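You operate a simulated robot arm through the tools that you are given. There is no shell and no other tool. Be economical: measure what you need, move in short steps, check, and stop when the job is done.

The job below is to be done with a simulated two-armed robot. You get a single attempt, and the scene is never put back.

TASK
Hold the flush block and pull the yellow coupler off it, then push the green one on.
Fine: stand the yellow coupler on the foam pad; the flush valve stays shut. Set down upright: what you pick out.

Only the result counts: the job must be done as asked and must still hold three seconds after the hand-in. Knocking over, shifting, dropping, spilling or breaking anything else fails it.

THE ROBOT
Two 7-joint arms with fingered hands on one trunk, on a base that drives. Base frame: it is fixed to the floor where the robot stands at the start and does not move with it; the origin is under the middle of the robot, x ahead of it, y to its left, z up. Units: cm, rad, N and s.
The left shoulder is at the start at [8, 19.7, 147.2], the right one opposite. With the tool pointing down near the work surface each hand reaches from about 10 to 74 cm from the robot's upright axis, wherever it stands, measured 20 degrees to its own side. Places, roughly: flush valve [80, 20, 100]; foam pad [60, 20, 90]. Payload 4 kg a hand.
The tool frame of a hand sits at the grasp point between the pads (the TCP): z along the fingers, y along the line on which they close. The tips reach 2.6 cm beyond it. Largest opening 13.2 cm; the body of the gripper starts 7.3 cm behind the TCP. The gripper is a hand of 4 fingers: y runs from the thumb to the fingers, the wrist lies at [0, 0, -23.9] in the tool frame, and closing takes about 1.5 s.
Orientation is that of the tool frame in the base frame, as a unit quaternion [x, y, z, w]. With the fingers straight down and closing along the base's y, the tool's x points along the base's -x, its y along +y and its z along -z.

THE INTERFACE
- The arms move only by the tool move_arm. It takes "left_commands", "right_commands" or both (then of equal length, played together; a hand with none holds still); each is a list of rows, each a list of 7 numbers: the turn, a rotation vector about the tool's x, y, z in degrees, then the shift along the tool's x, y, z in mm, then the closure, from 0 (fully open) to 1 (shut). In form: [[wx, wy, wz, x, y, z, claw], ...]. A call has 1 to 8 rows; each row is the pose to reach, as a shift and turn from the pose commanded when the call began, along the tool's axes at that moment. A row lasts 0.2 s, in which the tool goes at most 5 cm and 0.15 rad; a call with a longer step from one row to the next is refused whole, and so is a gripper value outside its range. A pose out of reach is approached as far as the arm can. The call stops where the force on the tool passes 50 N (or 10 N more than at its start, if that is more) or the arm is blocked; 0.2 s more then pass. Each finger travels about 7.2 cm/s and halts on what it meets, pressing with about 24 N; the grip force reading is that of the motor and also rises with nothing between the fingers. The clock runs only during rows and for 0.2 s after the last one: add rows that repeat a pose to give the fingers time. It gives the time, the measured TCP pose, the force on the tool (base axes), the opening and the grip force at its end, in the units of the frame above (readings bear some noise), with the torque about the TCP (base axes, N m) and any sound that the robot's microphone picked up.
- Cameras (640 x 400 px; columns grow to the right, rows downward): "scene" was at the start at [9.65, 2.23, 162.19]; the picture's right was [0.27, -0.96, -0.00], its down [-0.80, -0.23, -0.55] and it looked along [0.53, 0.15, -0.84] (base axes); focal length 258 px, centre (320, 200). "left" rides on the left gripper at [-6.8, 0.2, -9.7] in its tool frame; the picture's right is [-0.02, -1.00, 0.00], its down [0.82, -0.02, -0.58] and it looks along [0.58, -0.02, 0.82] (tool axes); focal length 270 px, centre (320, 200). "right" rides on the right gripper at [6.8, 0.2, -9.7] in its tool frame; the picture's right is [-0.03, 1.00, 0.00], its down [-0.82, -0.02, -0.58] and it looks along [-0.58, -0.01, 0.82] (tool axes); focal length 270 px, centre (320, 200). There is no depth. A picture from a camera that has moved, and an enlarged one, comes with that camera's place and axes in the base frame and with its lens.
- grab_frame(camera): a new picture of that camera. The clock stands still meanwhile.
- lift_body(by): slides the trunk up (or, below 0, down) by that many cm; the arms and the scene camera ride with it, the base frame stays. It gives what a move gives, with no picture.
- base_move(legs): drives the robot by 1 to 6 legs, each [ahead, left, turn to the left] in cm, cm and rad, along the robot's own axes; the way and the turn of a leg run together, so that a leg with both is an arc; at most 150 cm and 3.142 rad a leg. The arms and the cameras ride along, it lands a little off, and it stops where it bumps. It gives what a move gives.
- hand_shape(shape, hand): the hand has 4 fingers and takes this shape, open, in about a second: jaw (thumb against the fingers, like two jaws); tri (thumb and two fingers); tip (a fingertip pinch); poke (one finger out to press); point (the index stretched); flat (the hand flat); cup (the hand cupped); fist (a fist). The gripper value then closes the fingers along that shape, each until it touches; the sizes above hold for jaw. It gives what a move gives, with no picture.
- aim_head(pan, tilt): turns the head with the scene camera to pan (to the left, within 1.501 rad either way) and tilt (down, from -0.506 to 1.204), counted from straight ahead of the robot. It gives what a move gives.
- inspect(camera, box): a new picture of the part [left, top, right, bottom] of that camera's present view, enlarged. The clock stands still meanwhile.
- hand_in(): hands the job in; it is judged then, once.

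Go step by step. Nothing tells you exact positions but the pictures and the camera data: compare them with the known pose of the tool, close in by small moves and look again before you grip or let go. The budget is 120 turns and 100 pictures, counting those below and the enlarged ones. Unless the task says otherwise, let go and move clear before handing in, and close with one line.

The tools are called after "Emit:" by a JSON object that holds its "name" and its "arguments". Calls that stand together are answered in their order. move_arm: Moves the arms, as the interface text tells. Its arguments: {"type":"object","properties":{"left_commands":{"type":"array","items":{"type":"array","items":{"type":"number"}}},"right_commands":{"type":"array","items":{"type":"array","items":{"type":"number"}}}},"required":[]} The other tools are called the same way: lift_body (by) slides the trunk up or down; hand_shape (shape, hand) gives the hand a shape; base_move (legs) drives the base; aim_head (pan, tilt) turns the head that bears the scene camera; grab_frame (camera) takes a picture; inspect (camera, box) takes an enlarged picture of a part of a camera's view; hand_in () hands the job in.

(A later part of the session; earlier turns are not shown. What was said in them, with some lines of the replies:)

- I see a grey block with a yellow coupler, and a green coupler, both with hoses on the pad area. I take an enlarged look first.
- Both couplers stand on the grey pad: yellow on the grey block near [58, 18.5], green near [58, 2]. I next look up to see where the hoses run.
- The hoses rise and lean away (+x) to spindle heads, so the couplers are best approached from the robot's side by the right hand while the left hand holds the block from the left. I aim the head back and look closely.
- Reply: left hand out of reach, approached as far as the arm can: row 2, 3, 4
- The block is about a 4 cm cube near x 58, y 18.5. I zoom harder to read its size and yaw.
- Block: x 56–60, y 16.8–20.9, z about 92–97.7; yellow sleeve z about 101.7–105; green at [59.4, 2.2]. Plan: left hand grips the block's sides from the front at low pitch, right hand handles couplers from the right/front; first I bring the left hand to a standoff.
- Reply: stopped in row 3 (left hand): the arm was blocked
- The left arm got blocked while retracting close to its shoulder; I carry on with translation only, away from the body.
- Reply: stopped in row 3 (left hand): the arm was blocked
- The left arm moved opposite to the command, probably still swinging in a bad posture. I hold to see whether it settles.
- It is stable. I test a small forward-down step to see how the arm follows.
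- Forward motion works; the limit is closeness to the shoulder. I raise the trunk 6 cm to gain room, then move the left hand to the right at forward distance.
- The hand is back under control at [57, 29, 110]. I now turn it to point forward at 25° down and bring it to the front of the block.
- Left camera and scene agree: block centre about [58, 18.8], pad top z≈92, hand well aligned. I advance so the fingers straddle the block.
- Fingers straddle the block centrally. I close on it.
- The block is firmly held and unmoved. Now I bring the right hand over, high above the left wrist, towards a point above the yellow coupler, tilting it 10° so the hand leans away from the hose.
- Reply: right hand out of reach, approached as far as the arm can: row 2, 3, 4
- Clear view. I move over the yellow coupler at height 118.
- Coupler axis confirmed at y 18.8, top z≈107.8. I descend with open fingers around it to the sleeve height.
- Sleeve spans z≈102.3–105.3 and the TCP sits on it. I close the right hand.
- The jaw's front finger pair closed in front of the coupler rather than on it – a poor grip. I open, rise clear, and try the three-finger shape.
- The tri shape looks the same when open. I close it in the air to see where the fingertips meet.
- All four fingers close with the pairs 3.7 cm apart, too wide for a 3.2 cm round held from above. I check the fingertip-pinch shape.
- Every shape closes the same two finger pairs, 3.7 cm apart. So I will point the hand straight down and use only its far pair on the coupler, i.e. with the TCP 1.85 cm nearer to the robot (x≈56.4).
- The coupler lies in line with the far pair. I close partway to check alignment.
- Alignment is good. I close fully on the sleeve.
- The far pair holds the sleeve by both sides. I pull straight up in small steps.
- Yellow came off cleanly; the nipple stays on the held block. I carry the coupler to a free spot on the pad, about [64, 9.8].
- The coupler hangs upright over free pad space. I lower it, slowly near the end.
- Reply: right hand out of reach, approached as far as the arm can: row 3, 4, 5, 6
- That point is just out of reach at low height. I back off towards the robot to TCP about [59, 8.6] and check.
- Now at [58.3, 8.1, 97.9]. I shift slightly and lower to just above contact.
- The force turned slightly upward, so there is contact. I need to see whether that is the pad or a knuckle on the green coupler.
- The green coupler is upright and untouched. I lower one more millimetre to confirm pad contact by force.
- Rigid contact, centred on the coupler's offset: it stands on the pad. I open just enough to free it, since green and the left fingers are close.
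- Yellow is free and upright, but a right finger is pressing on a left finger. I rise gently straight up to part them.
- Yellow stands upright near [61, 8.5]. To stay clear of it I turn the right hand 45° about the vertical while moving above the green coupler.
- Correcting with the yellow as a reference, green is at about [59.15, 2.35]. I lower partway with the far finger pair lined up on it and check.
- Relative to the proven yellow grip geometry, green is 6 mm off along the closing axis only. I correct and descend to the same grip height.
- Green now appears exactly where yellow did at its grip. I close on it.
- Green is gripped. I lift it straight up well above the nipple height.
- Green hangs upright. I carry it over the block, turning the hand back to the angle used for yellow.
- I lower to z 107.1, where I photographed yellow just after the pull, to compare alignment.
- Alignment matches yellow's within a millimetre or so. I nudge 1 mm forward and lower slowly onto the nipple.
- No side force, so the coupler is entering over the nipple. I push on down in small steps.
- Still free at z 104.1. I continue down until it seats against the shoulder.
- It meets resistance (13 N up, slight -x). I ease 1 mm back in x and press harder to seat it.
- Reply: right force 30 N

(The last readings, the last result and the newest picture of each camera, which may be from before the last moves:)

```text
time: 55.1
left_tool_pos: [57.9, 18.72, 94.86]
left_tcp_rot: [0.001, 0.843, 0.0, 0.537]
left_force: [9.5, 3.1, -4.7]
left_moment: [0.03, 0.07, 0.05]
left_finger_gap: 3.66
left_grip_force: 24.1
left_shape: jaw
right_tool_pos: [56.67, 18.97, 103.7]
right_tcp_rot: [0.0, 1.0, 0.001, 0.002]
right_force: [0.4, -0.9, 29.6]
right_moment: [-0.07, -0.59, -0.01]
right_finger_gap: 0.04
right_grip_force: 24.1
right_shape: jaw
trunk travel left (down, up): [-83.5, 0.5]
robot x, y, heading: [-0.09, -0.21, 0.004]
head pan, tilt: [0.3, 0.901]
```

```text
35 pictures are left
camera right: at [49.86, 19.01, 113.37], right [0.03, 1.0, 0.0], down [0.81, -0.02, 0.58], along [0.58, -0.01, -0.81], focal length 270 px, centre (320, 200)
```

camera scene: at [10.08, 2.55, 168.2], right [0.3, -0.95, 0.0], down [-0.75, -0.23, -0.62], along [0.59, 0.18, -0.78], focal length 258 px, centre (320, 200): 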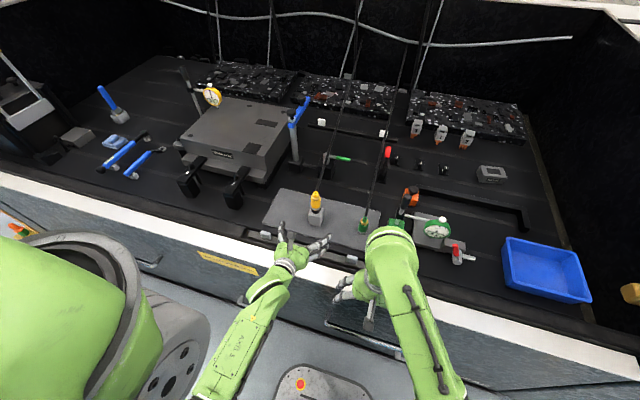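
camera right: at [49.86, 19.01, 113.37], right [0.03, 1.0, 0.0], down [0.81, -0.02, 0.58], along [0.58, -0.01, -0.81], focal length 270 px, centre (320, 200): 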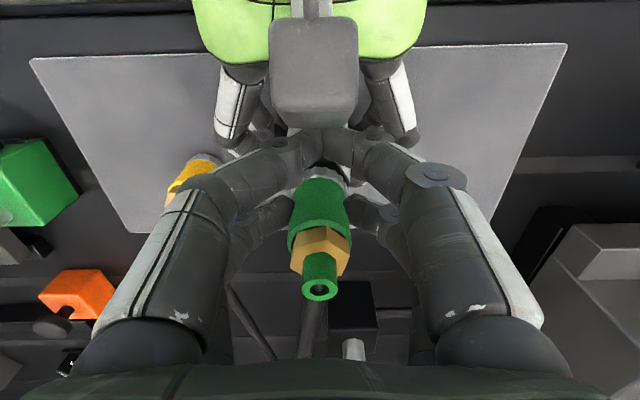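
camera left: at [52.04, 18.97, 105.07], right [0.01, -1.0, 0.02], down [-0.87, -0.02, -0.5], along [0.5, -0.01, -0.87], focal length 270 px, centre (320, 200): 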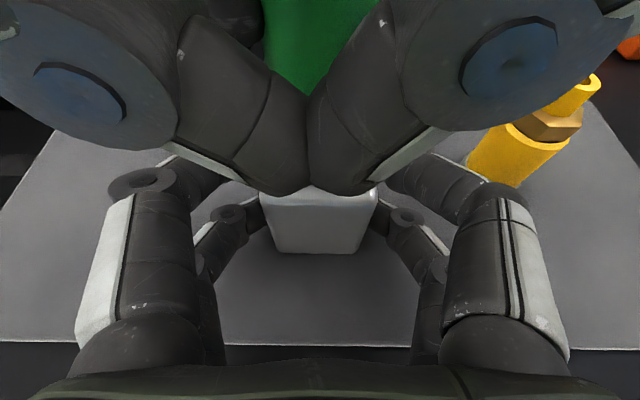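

Resistance is 30 N and the coupler began slipping slightly in the fingers, so it seems seated. I ease the load, open, and rise to compare with yellow's seated look.

Emit:
{"name": "move_arm", "arguments": {"right_commands": [[0, 0, 0, 0, 0, -1.5, 1], [0, 0, 0, 0, 0, -1.5, 0.85], [0, 0, 0, 0, 0, -1.5, 0.75], [0, 0, 0, 0, 0, -1.5, 0.65], [0, 0, 0, 0, 0, -1.5, 0.55], [0, 0, 0, 0, 0, -1.5, 0.5], [0, 0, 0, 0, 0, -1.5, 0.5]]}}

Emit:
{"name": "grab_frame", "arguments": {"camera": "left"}}

Emit:
{"name": "grab_frame", "arguments": {"camera": "right"}}

```text
time: 56.7
left_tool_pos: [58.06, 18.74, 94.83]
left_tcp_rot: [0.0, 0.843, 0.001, 0.538]
left_force: [0.3, 0.0, 0.5]
left_moment: [0.02, 0.03, -0.03]
left_finger_gap: 3.7
left_grip_force: 23.4
left_shape: jaw
right_tool_pos: [56.61, 18.69, 103.67]
right_tcp_rot: [0.0, 1.0, 0.0, 0.0]
right_force: [-0.3, 0.0, -0.4]
right_moment: [0.0, -0.03, 0.0]
right_finger_gap: 6.51
right_grip_force: 0.0
right_shape: jaw
trunk travel left (down, up): [-83.5, 0.5]
robot x, y, heading: [0.25, 0.43, 0.001]
head pan, tilt: [0.3, 0.901]
```

```text
34 pictures are left
camera left: at [52.1, 18.96, 105.07], right [0.01, -1.0, 0.02], down [-0.87, -0.02, -0.5], along [0.5, -0.01, -0.87], focal length 270 px, centre (320, 200)
```

left: 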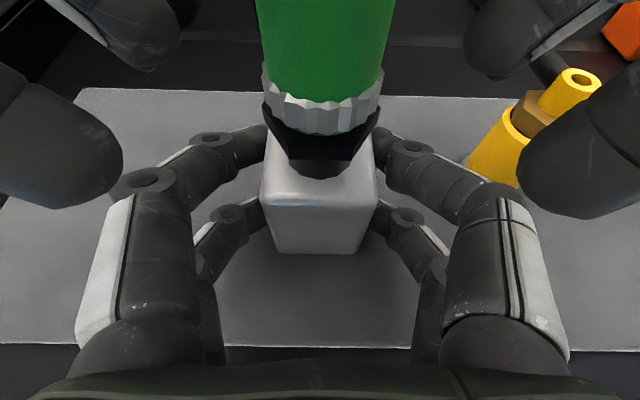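

```text
33 pictures are left
camera right: at [49.84, 18.97, 113.25], right [0.03, 1.0, 0.0], down [0.82, -0.02, 0.58], along [0.58, -0.01, -0.82], focal length 270 px, centre (320, 200)
```

right: 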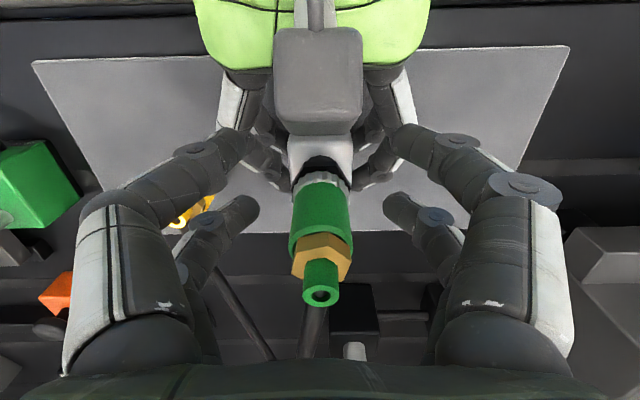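

Green sits on the nipple like yellow did, perhaps 1 mm higher. I zoom in to judge.

Emit:
{"name": "inspect", "arguments": {"camera": "left", "box": [240, 60, 400, 190]}}

```text
3.08 times, centred on (320, 125) of left
camera zoom: at [52.1, 18.96, 105.07], right [0.01, -1.0, 0.02], down [-0.87, -0.02, -0.5], along [0.5, -0.01, -0.87], focal length 832 px, centre (320, 431)
```

zoom: 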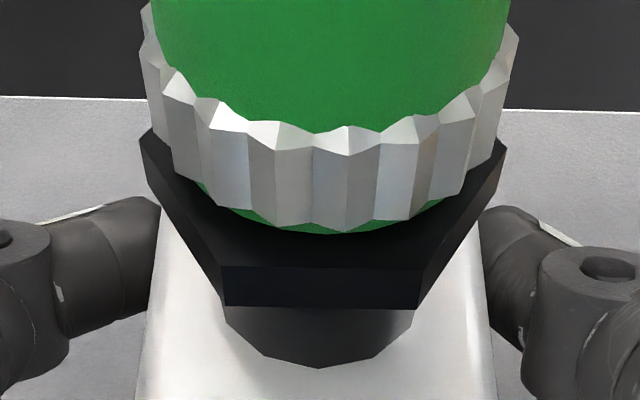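

Roughly a 1 mm gap may remain. I will press it home by closing the far finger pair around the thin top stub, tips resting on the nut, and pushing down; first rise and take position.

Emit:
{"name": "move_arm", "arguments": {"right_commands": [[0, 0, 0, 0, 0, -20, 0.5], [0, 0, 0, 1, 0, -40, 0.5], [0, 0, 0, 1, 0, -58, 0.55], [0, 0, 0, 1, 0, -58, 0.7], [0, 0, 0, 1, 0, -58, 0.8], [0, 0, 0, 1, 0, -58, 0.8]]}}

Emit:
{"name": "grab_frame", "arguments": {"camera": "right"}}

Emit:
{"name": "grab_frame", "arguments": {"camera": "left"}}

```text
time: 58.1
left_tool_pos: [57.95, 18.69, 94.83]
left_tcp_rot: [0.0, 0.843, 0.001, 0.538]
left_force: [1.8, -1.1, 0.6]
left_moment: [0.0, -0.01, -0.02]
left_finger_gap: 3.69
left_grip_force: 24.4
left_shape: jaw
right_tool_pos: [56.53, 18.88, 109.46]
right_tcp_rot: [-0.001, 1.0, 0.001, 0.0]
right_force: [0.1, 0.2, 0.3]
right_moment: [0.01, 0.03, 0.02]
right_finger_gap: 2.68
right_grip_force: 0.0
right_shape: jaw
trunk travel left (down, up): [-83.5, 0.5]
robot x, y, heading: [0.11, -0.08, 0.001]
head pan, tilt: [0.3, 0.901]
```

```text
31 pictures are left
camera right: at [49.72, 19.01, 119.11], right [0.02, 1.0, 0.0], down [0.82, -0.02, 0.58], along [0.58, -0.01, -0.82], focal length 270 px, centre (320, 200)
```

right: 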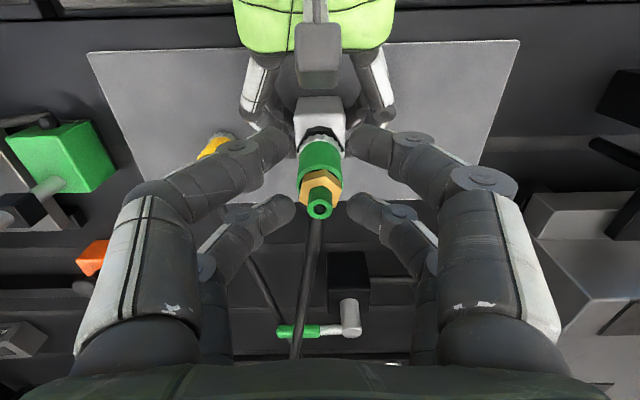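

```text
30 pictures are left
camera left: at [52.1, 18.96, 105.06], right [0.01, -1.0, 0.02], down [-0.87, -0.02, -0.5], along [0.5, -0.01, -0.87], focal length 270 px, centre (320, 200)
```

left: 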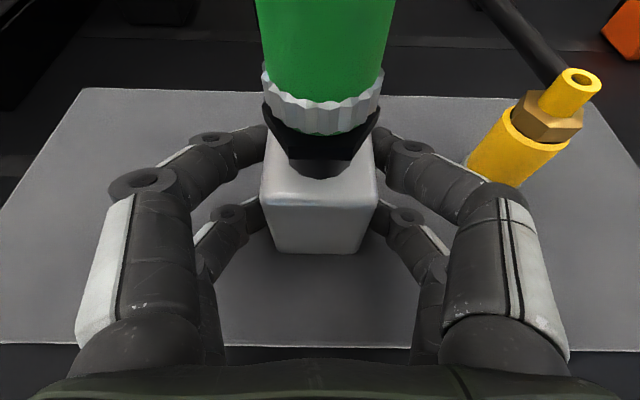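

The far tips flank the stub. I close and press down in small steps, watching force.

Emit:
{"name": "move_arm", "arguments": {"right_commands": [[0, 0, 0, 0, 0, 2, 0.85], [0, 0, 0, 0, 0, 4, 0.9], [0, 0, 0, 0, 0, 4, 1], [0, 0, 0, 0, 0, 4, 1], [0, 0, 0, 0, 0, 4, 1], [0, 0, 0, 0, 0, 6, 1], [0, 0, 0, 0, 0, 8, 1], [0, 0, 0, 0, 0, 8, 1]]}}

Emit:
{"name": "grab_frame", "arguments": {"camera": "right"}}

```text
time: 59.9
left_tool_pos: [58.08, 18.82, 94.9]
left_tcp_rot: [0.0, 0.843, 0.001, 0.537]
left_force: [0.9, -1.4, 0.8]
left_moment: [-0.01, -0.06, -0.01]
left_finger_gap: 3.7
left_grip_force: 24.3
left_shape: jaw
right_tool_pos: [56.62, 18.86, 108.67]
right_tcp_rot: [-0.001, 1.0, -0.001, 0.0]
right_force: [-0.7, 0.3, -0.4]
right_moment: [0.0, 0.0, 0.02]
right_finger_gap: 0.0
right_grip_force: 24.0
right_shape: jaw
trunk travel left (down, up): [-83.5, 0.5]
robot x, y, heading: [-0.03, -0.14, 0.003]
head pan, tilt: [0.3, 0.901]
```

```text
29 pictures are left
camera right: at [49.75, 19.0, 118.29], right [0.03, 1.0, 0.0], down [0.82, -0.02, 0.58], along [0.58, -0.01, -0.82], focal length 270 px, centre (320, 200)
```

right: 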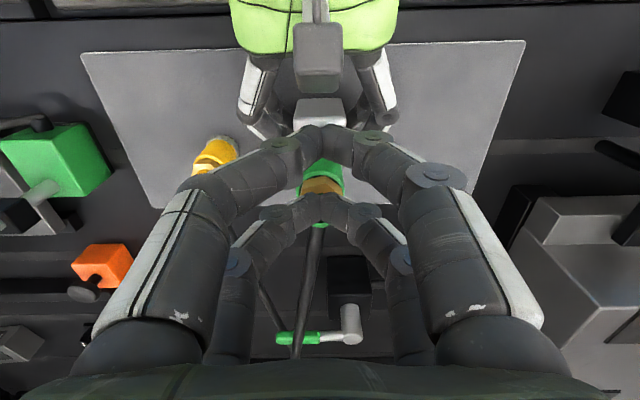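

The far pair has closed above/over the stub, so it can press from the top. I go down until force builds.

Emit:
{"name": "move_arm", "arguments": {"right_commands": [[0, 0, 0, 0, 0, 2, 1], [0, 0, 0, 0, 0, 4, 1], [0, 0, 0, 0, 0, 6, 1], [0, 0, 0, 0, 0, 6, 1]]}}

Emit:
{"name": "inspect", "arguments": {"camera": "right", "box": [240, 110, 400, 260]}}

```text
time: 60.9
left_tool_pos: [58.0, 18.78, 94.83]
left_tcp_rot: [0.0, 0.844, 0.002, 0.537]
left_force: [6.5, 1.6, -1.6]
left_moment: [0.03, 0.03, -0.04]
left_finger_gap: 3.7
left_grip_force: 24.2
left_shape: jaw
right_tool_pos: [56.72, 19.03, 108.3]
right_tcp_rot: [0.0, 1.0, 0.002, 0.002]
right_force: [-2.5, -0.2, 17.1]
right_moment: [-0.03, -0.25, -0.02]
right_finger_gap: 0.03
right_grip_force: 24.3
right_shape: jaw
trunk travel left (down, up): [-83.5, 0.5]
robot x, y, heading: [0.04, 0.45, -0.002]
head pan, tilt: [0.3, 0.901]
```

```text
2.67 times, centred on (320, 185) of right
camera zoom: at [49.79, 19.04, 117.91], right [0.02, 1.0, 0.0], down [0.81, -0.02, 0.58], along [0.58, -0.01, -0.81], focal length 721 px, centre (320, 240)
```

zoom: 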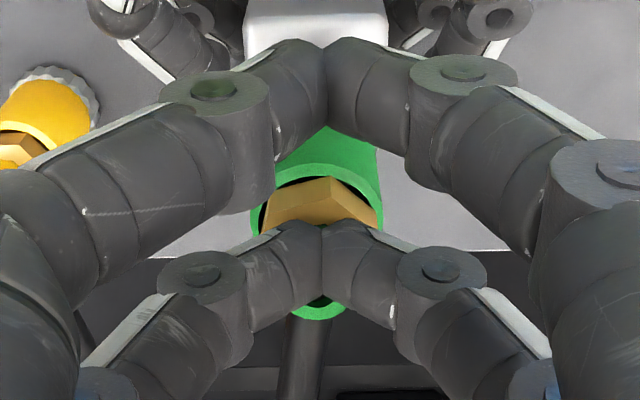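

The tips bear on the nut right by the stub, with 17 N. I press further to about 45 N.

Emit:
{"name": "move_arm", "arguments": {"right_commands": [[0, 0, 0, 0, 0, 2, 1], [0, 0, 0, 0, 0, 4, 1], [0, 0, 0, 0, 0, 5, 1], [0, 0, 0, 0, 0, 5, 1]]}}

Emit:
{"name": "inspect", "arguments": {"camera": "right", "box": [240, 110, 400, 260]}}

Emit:
{"name": "grab_frame", "arguments": {"camera": "left"}}

```text
time: 61.9
left_tool_pos: [57.82, 18.73, 95.05]
left_tcp_rot: [0.0, 0.843, 0.001, 0.538]
left_force: [18.4, 3.4, -13.0]
left_moment: [0.01, 0.13, -0.05]
left_finger_gap: 3.66
left_grip_force: 24.3
left_shape: jaw
right_tool_pos: [56.65, 18.98, 108.09]
right_tcp_rot: [0.0, 1.0, 0.003, 0.006]
right_force: [-6.2, -1.6, 44.9]
right_moment: [-0.04, -0.49, 0.03]
right_finger_gap: 0.01
right_grip_force: 24.1
right_shape: jaw
trunk travel left (down, up): [-83.5, 0.5]
robot x, y, heading: [0.32, -0.13, 0.005]
head pan, tilt: [0.3, 0.901]
```

```text
2.67 times, centred on (320, 185) of right
camera zoom: at [49.72, 19.04, 117.71], right [0.02, 1.0, 0.01], down [0.81, -0.02, 0.59], along [0.59, -0.01, -0.81], focal length 721 px, centre (320, 240)
```

zoom: 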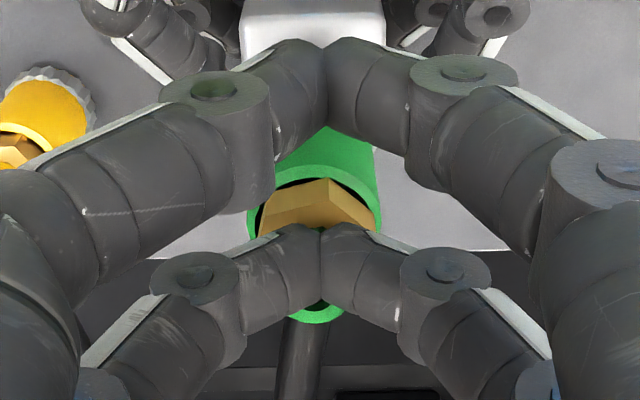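

```text
26 pictures are left
camera left: at [51.9, 18.9, 105.12], right [0.01, -1.0, 0.02], down [-0.87, -0.02, -0.5], along [0.5, -0.01, -0.87], focal length 270 px, centre (320, 200)
```

left: 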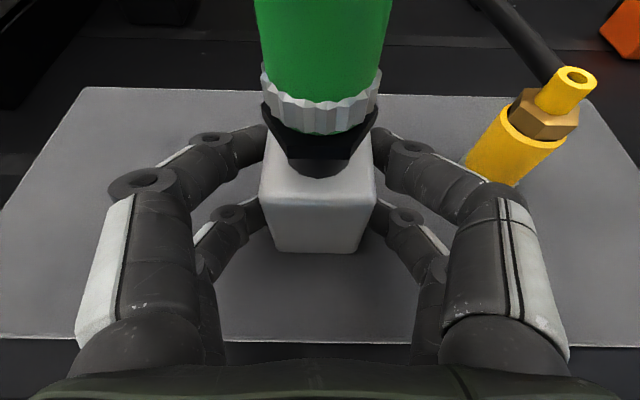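

45 N without further travel, so it is home. I release upward and move the right hand well clear to check from the scene camera.

Emit:
{"name": "move_arm", "arguments": {"right_commands": [[0, 0, 0, 0, 0, -5, 1], [0, 0, 0, 0, 0, -30, 0.9], [0, 0, 0, 0, 0, -65, 0.8], [0, 0, 0, 10, -30, -80, 0.7], [0, 0, 0, 30, -70, -80, 0.6], [0, 0, 0, 50, -110, -80, 0.5], [0, 0, 0, 70, -150, -80, 0.5], [0, 0, 0, 90, -190, -80, 0.5]]}}

Emit:
{"name": "inspect", "arguments": {"camera": "left", "box": [240, 60, 400, 190]}}

Emit:
{"name": "inspect", "arguments": {"camera": "scene", "box": [290, 170, 370, 230]}}

```text
time: 63.7
left_tool_pos: [57.89, 18.75, 94.91]
left_tcp_rot: [0.0, 0.843, 0.001, 0.537]
left_force: [0.3, 0.8, 0.4]
left_moment: [-0.02, 0.02, 0.0]
left_finger_gap: 3.68
left_grip_force: 24.2
left_shape: jaw
right_tool_pos: [47.34, -0.29, 115.57]
right_tcp_rot: [0.0, 1.0, 0.0, 0.001]
right_force: [-1.1, -1.1, -0.5]
right_moment: [0.01, 0.01, 0.01]
right_finger_gap: 6.57
right_grip_force: 0.0
right_shape: jaw
trunk travel left (down, up): [-83.5, 0.5]
robot x, y, heading: [0.11, -0.07, 0.004]
head pan, tilt: [0.3, 0.901]
```

```text
3.08 times, centred on (320, 125) of left
camera zoom: at [52.0, 18.86, 105.08], right [0.01, -1.0, 0.02], down [-0.87, -0.02, -0.49], along [0.5, -0.01, -0.87], focal length 832 px, centre (320, 431)
```

zoom: 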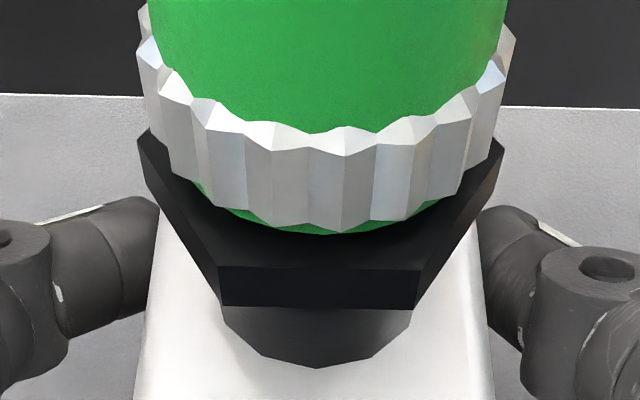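

```text
6.67 times, centred on (330, 200) of scene
camera zoom: at [10.03, 2.35, 168.21], right [0.3, -0.96, 0.0], down [-0.75, -0.23, -0.62], along [0.59, 0.18, -0.78], focal length 1717 px, centre (253, 200)
```

zoom: 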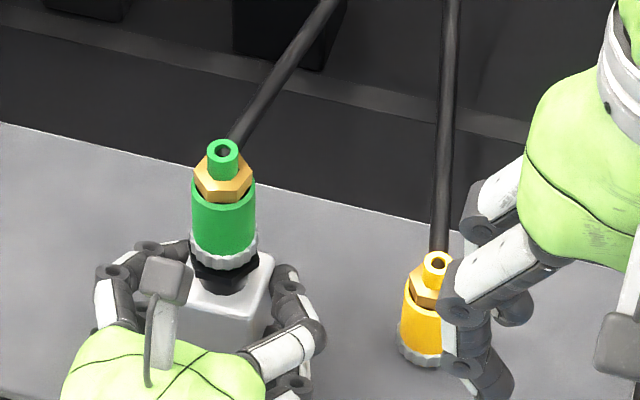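

Green looks seated and upright, yellow stands. For certainty I press once more, this time centrally on the stub top; first go above it.

Emit:
{"name": "move_arm", "arguments": {"right_commands": [[0, 0, 0, -15, 35, 0, 0.7], [0, 0, 0, -30, 70, 0, 0.8], [0, 0, 0, -45, 105, 0, 0.9], [0, 0, 0, -65, 140, 0, 1], [0, 0, 0, -85, 170, 0, 1], [0, 0, 0, -98, 191, 0, 1], [0, 0, 0, -98, 191, 25, 1], [0, 0, 0, -98, 191, 45, 1]]}}

Emit:
{"name": "grab_frame", "arguments": {"camera": "right"}}

```text
time: 65.5
left_tool_pos: [57.99, 18.94, 94.91]
left_tcp_rot: [0.0, 0.843, 0.001, 0.538]
left_force: [1.9, -0.2, 0.3]
left_moment: [-0.02, 0.0, 0.0]
left_finger_gap: 3.69
left_grip_force: 23.7
left_shape: jaw
right_tool_pos: [57.38, 18.95, 111.0]
right_tcp_rot: [0.0, 1.0, 0.0, 0.001]
right_force: [0.0, -0.3, 0.0]
right_moment: [-0.01, 0.0, 0.05]
right_finger_gap: 0.0
right_grip_force: 23.9
right_shape: jaw
trunk travel left (down, up): [-83.5, 0.5]
robot x, y, heading: [0.59, -0.14, 0.005]
head pan, tilt: [0.3, 0.901]
```

```text
23 pictures are left
camera right: at [50.56, 19.12, 120.68], right [0.02, 1.0, 0.0], down [0.82, -0.02, 0.58], along [0.58, -0.01, -0.82], focal length 270 px, centre (320, 200)
```

right: 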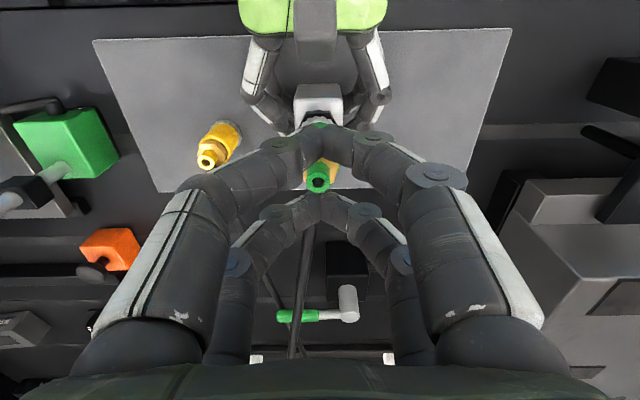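

The tips are about 4 mm beyond the stub. I shift back and press down onto it.

Emit:
{"name": "move_arm", "arguments": {"right_commands": [[0, 0, 0, 4, 0, 0, 1], [0, 0, 0, 4, 0, 6, 1], [0, 0, 0, 4, 0, 10, 1], [0, 0, 0, 4, 0, 13, 1], [0, 0, 0, 4, 0, 15, 1], [0, 0, 0, 4, 0, 15, 1]]}}

Emit:
{"name": "inspect", "arguments": {"camera": "right", "box": [240, 110, 400, 260]}}

```text
time: 66.9
left_tool_pos: [58.1, 18.88, 94.95]
left_tcp_rot: [0.0, 0.844, 0.001, 0.537]
left_force: [0.9, 0.5, 0.5]
left_moment: [0.01, 0.01, 0.04]
left_finger_gap: 3.67
left_grip_force: 24.1
left_shape: jaw
right_tool_pos: [57.02, 19.01, 109.61]
right_tcp_rot: [0.0, 1.0, 0.0, 0.0]
right_force: [0.5, 0.4, -0.2]
right_moment: [-0.01, 0.01, -0.03]
right_finger_gap: 0.02
right_grip_force: 23.4
right_shape: jaw
trunk travel left (down, up): [-83.5, 0.5]
robot x, y, heading: [-0.01, 0.03, 0.001]
head pan, tilt: [0.3, 0.901]
```

```text
2.67 times, centred on (320, 185) of right
camera zoom: at [50.15, 19.12, 119.18], right [0.02, 1.0, 0.0], down [0.82, -0.02, 0.58], along [0.58, -0.01, -0.82], focal length 721 px, centre (320, 240)
```

zoom: 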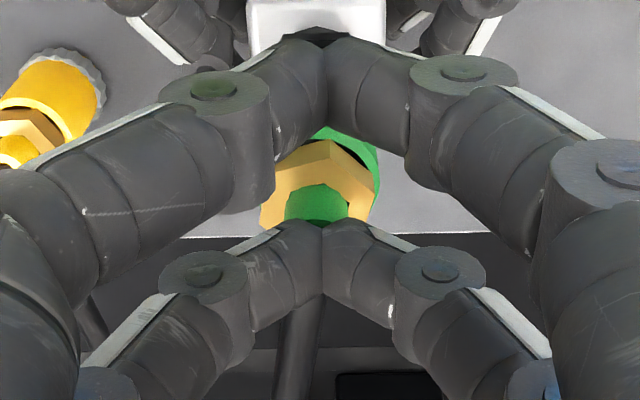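

Not yet touching, and the tips sit over the stub. I lower further until force builds.

Emit:
{"name": "move_arm", "arguments": {"right_commands": [[0, 0, 0, 1, 0, 3, 1], [0, 0, 0, 1, 0, 5, 1], [0, 0, 0, 1, 0, 7, 1], [0, 0, 0, 1, 0, 9, 1], [0, 0, 0, 1, 0, 9, 1]]}}

Emit:
{"name": "inspect", "arguments": {"camera": "right", "box": [240, 110, 400, 260]}}

```text
time: 68.1
left_tool_pos: [58.01, 18.8, 94.95]
left_tcp_rot: [0.0, 0.843, 0.001, 0.537]
left_force: [0.9, -0.8, 0.5]
left_moment: [-0.05, 0.01, 0.0]
left_finger_gap: 3.68
left_grip_force: 23.8
left_shape: jaw
right_tool_pos: [56.82, 19.13, 108.54]
right_tcp_rot: [0.0, 1.0, 0.0, -0.001]
right_force: [0.2, 0.8, -0.3]
right_moment: [-0.04, 0.0, 0.01]
right_finger_gap: 0.0
right_grip_force: 23.8
right_shape: jaw
trunk travel left (down, up): [-83.5, 0.5]
robot x, y, heading: [-0.34, 0.02, -0.001]
head pan, tilt: [0.3, 0.901]
```

```text
2.67 times, centred on (320, 185) of right
camera zoom: at [50.03, 19.11, 118.27], right [0.02, 1.0, 0.0], down [0.82, -0.02, 0.58], along [0.58, -0.01, -0.82], focal length 721 px, centre (320, 240)
```

zoom: 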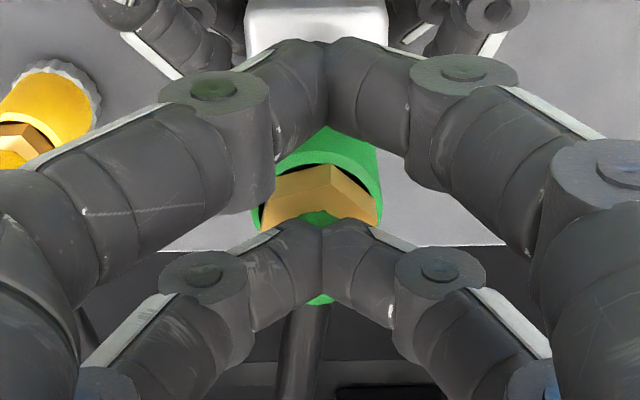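

Contact is just about to begin. I press the last few millimetres.

Emit:
{"name": "move_arm", "arguments": {"right_commands": [[0, 0, 0, 0, 0, 2, 1], [0, 0, 0, 0, 0, 4, 1], [0, 0, 0, 0, 0, 6, 1], [0, 0, 0, 0, 0, 8, 1], [0, 0, 0, 0, 0, 9, 1], [0, 0, 0, 0, 0, 9, 1]]}}

Emit:
{"name": "inspect", "arguments": {"camera": "left", "box": [240, 60, 400, 190]}}

```text
time: 69.5
left_tool_pos: [57.83, 18.72, 94.93]
left_tcp_rot: [0.0, 0.844, 0.001, 0.536]
left_force: [13.6, 4.0, -7.9]
left_moment: [0.0, 0.04, -0.02]
left_finger_gap: 3.67
left_grip_force: 24.2
left_shape: jaw
right_tool_pos: [56.92, 19.06, 108.1]
right_tcp_rot: [0.0, 1.0, 0.002, 0.003]
right_force: [-3.3, -0.7, 37.4]
right_moment: [-0.04, -0.5, 0.0]
right_finger_gap: 0.02
right_grip_force: 24.3
right_shape: jaw
trunk travel left (down, up): [-83.5, 0.5]
robot x, y, heading: [0.07, 0.01, 0.002]
head pan, tilt: [0.3, 0.901]
```

```text
3.08 times, centred on (320, 125) of left
camera zoom: at [51.93, 18.93, 105.11], right [0.01, -1.0, 0.02], down [-0.87, -0.02, -0.5], along [0.5, -0.01, -0.87], focal length 832 px, centre (320, 431)
```

zoom: 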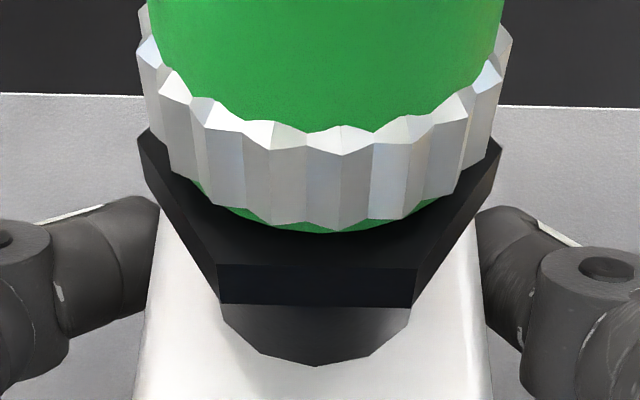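

No further travel at 37 N: green is hard against its stop. I lift the right hand off and take it back to its side.

Emit:
{"name": "move_arm", "arguments": {"right_commands": [[0, 0, 0, 0, 0, -6, 1], [0, 0, 0, 0, 0, -35, 1], [0, 0, 0, 0, 0, -70, 1], [0, 0, 0, 15, -35, -80, 1], [0, 0, 0, 40, -75, -80, 1], [0, 0, 0, 65, -115, -80, 0.8], [0, 0, 0, 90, -155, -80, 0.6], [0, 0, 0, 110, -195, -80, 0.5]]}}

Emit:
{"name": "move_arm", "arguments": {"left_commands": [[0, 0, 0, 0, 0, 0, 0.65], [0, 0, 0, 0, 0, 0, 0.55], [0, 0, 0, 0, 0, 0, 0.45], [0, 0, 0, 0, 0, 0, 0.35], [0, 0, 0, 0, 0, 0, 0.3], [0, 0, 0, 0, 0, 0, 0.3]]}}

Emit:
{"name": "grab_frame", "arguments": {"camera": "left"}}

```text
time: 71.3
left_tool_pos: [58.02, 18.71, 94.93]
left_tcp_rot: [0.0, 0.844, 0.001, 0.537]
left_force: [0.1, -0.9, 0.4]
left_moment: [-0.06, 0.0, 0.0]
left_finger_gap: 3.68
left_grip_force: 23.6
left_shape: jaw
right_tool_pos: [45.88, -0.51, 115.54]
right_tcp_rot: [0.0, 1.0, 0.001, 0.001]
right_force: [1.4, -0.6, 0.3]
right_moment: [0.0, -0.06, -0.01]
right_finger_gap: 6.52
right_grip_force: 0.1
right_shape: jaw
trunk travel left (down, up): [-83.5, 0.5]
robot x, y, heading: [0.04, 0.06, 0.002]
head pan, tilt: [0.3, 0.901]
```

```text
time: 72.7
left_tool_pos: [58.02, 18.86, 94.97]
left_tcp_rot: [0.0, 0.843, 0.001, 0.537]
left_force: [0.6, -1.3, 0.3]
left_moment: [-0.01, -0.02, -0.01]
left_finger_gap: 9.23
left_grip_force: 0.0
left_shape: jaw
right_tool_pos: [46.1, -0.29, 115.39]
right_tcp_rot: [0.0, 1.0, 0.0, 0.001]
right_force: [-0.2, 0.6, -0.2]
right_moment: [0.01, -0.01, 0.0]
right_finger_gap: 6.55
right_grip_force: 0.2
right_shape: jaw
trunk travel left (down, up): [-83.5, 0.5]
robot x, y, heading: [-0.19, 0.15, 0.001]
head pan, tilt: [0.3, 0.901]
```

```text
19 pictures are left
camera left: at [52.08, 18.96, 105.06], right [0.01, -1.0, 0.02], down [-0.87, -0.02, -0.5], along [0.5, -0.01, -0.87], focal length 270 px, centre (320, 200)
```

left: 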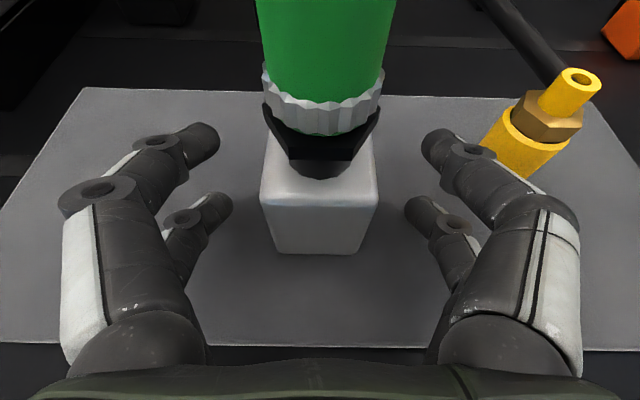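

Block free and standing. I withdraw the left hand along the way it came.

Emit:
{"name": "move_arm", "arguments": {"left_commands": [[0, 0, 0, 0, 0, -20, 0.3], [0, 0, 0, 1, 0, -50, 0.3], [0, 0, 0, 2, 0, -85, 0.3], [0, 0, 0, 3, 0, -115, 0.3], [0, 0, 0, 3, 0, -115, 0.3]]}}

Emit:
{"name": "grab_frame", "arguments": {"camera": "left"}}

Emit:
{"name": "inspect", "arguments": {"camera": "scene", "box": [260, 120, 420, 250]}}

```text
time: 73.9
left_tool_pos: [47.28, 18.81, 99.32]
left_tcp_rot: [0.0, 0.843, 0.001, 0.538]
left_force: [-0.8, -0.1, -0.2]
left_moment: [0.03, 0.03, -0.04]
left_finger_gap: 9.22
left_grip_force: 0.1
left_shape: jaw
right_tool_pos: [46.0, -0.32, 115.4]
right_tcp_rot: [0.0, 1.0, 0.001, 0.0]
right_force: [-0.6, 0.0, 0.4]
right_moment: [0.01, -0.03, 0.0]
right_finger_gap: 6.53
right_grip_force: 0.1
right_shape: jaw
trunk travel left (down, up): [-83.5, 0.5]
robot x, y, heading: [-0.22, 0.23, 0.003]
head pan, tilt: [0.3, 0.901]
```

```text
18 pictures are left
camera left: at [41.45, 18.97, 109.6], right [0.01, -1.0, 0.02], down [-0.87, -0.02, -0.5], along [0.5, -0.01, -0.87], focal length 270 px, centre (320, 200)
```

left: 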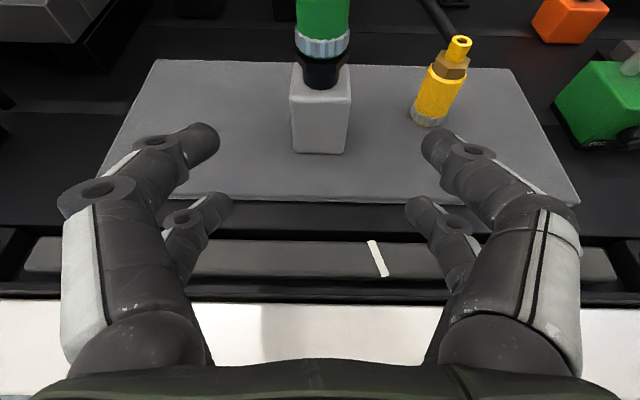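

```text
3.08 times, centred on (340, 185) of scene
camera zoom: at [10.14, 2.55, 168.19], right [0.3, -0.96, 0.0], down [-0.75, -0.23, -0.62], along [0.59, 0.18, -0.78], focal length 792 px, centre (258, 246)
```

zoom: 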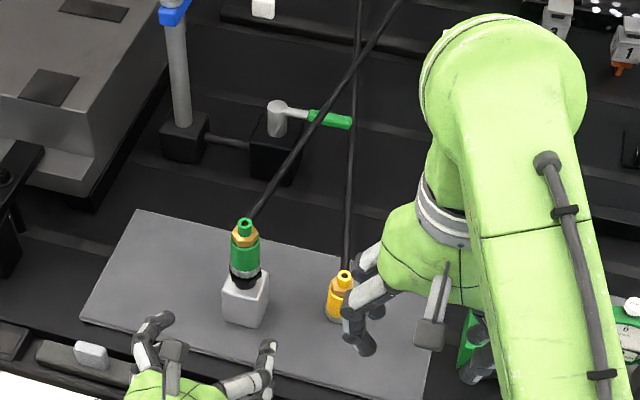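

Green sits upright on the block, yellow stands upright on the pad, the valve handle is unchanged and both hands are clear. I hand in.

Emit:
{"name": "hand_in", "arguments": {}}

```text
The job is handed in.
```

I pulled the yellow coupler off the held block and stood it upright on the foam pad. The green one is pushed onto the nipple as far as it would go, and the flush valve was not touched. Green may sit about 1 mm higher than yellow did; I heard no click and did not test it with a pull.
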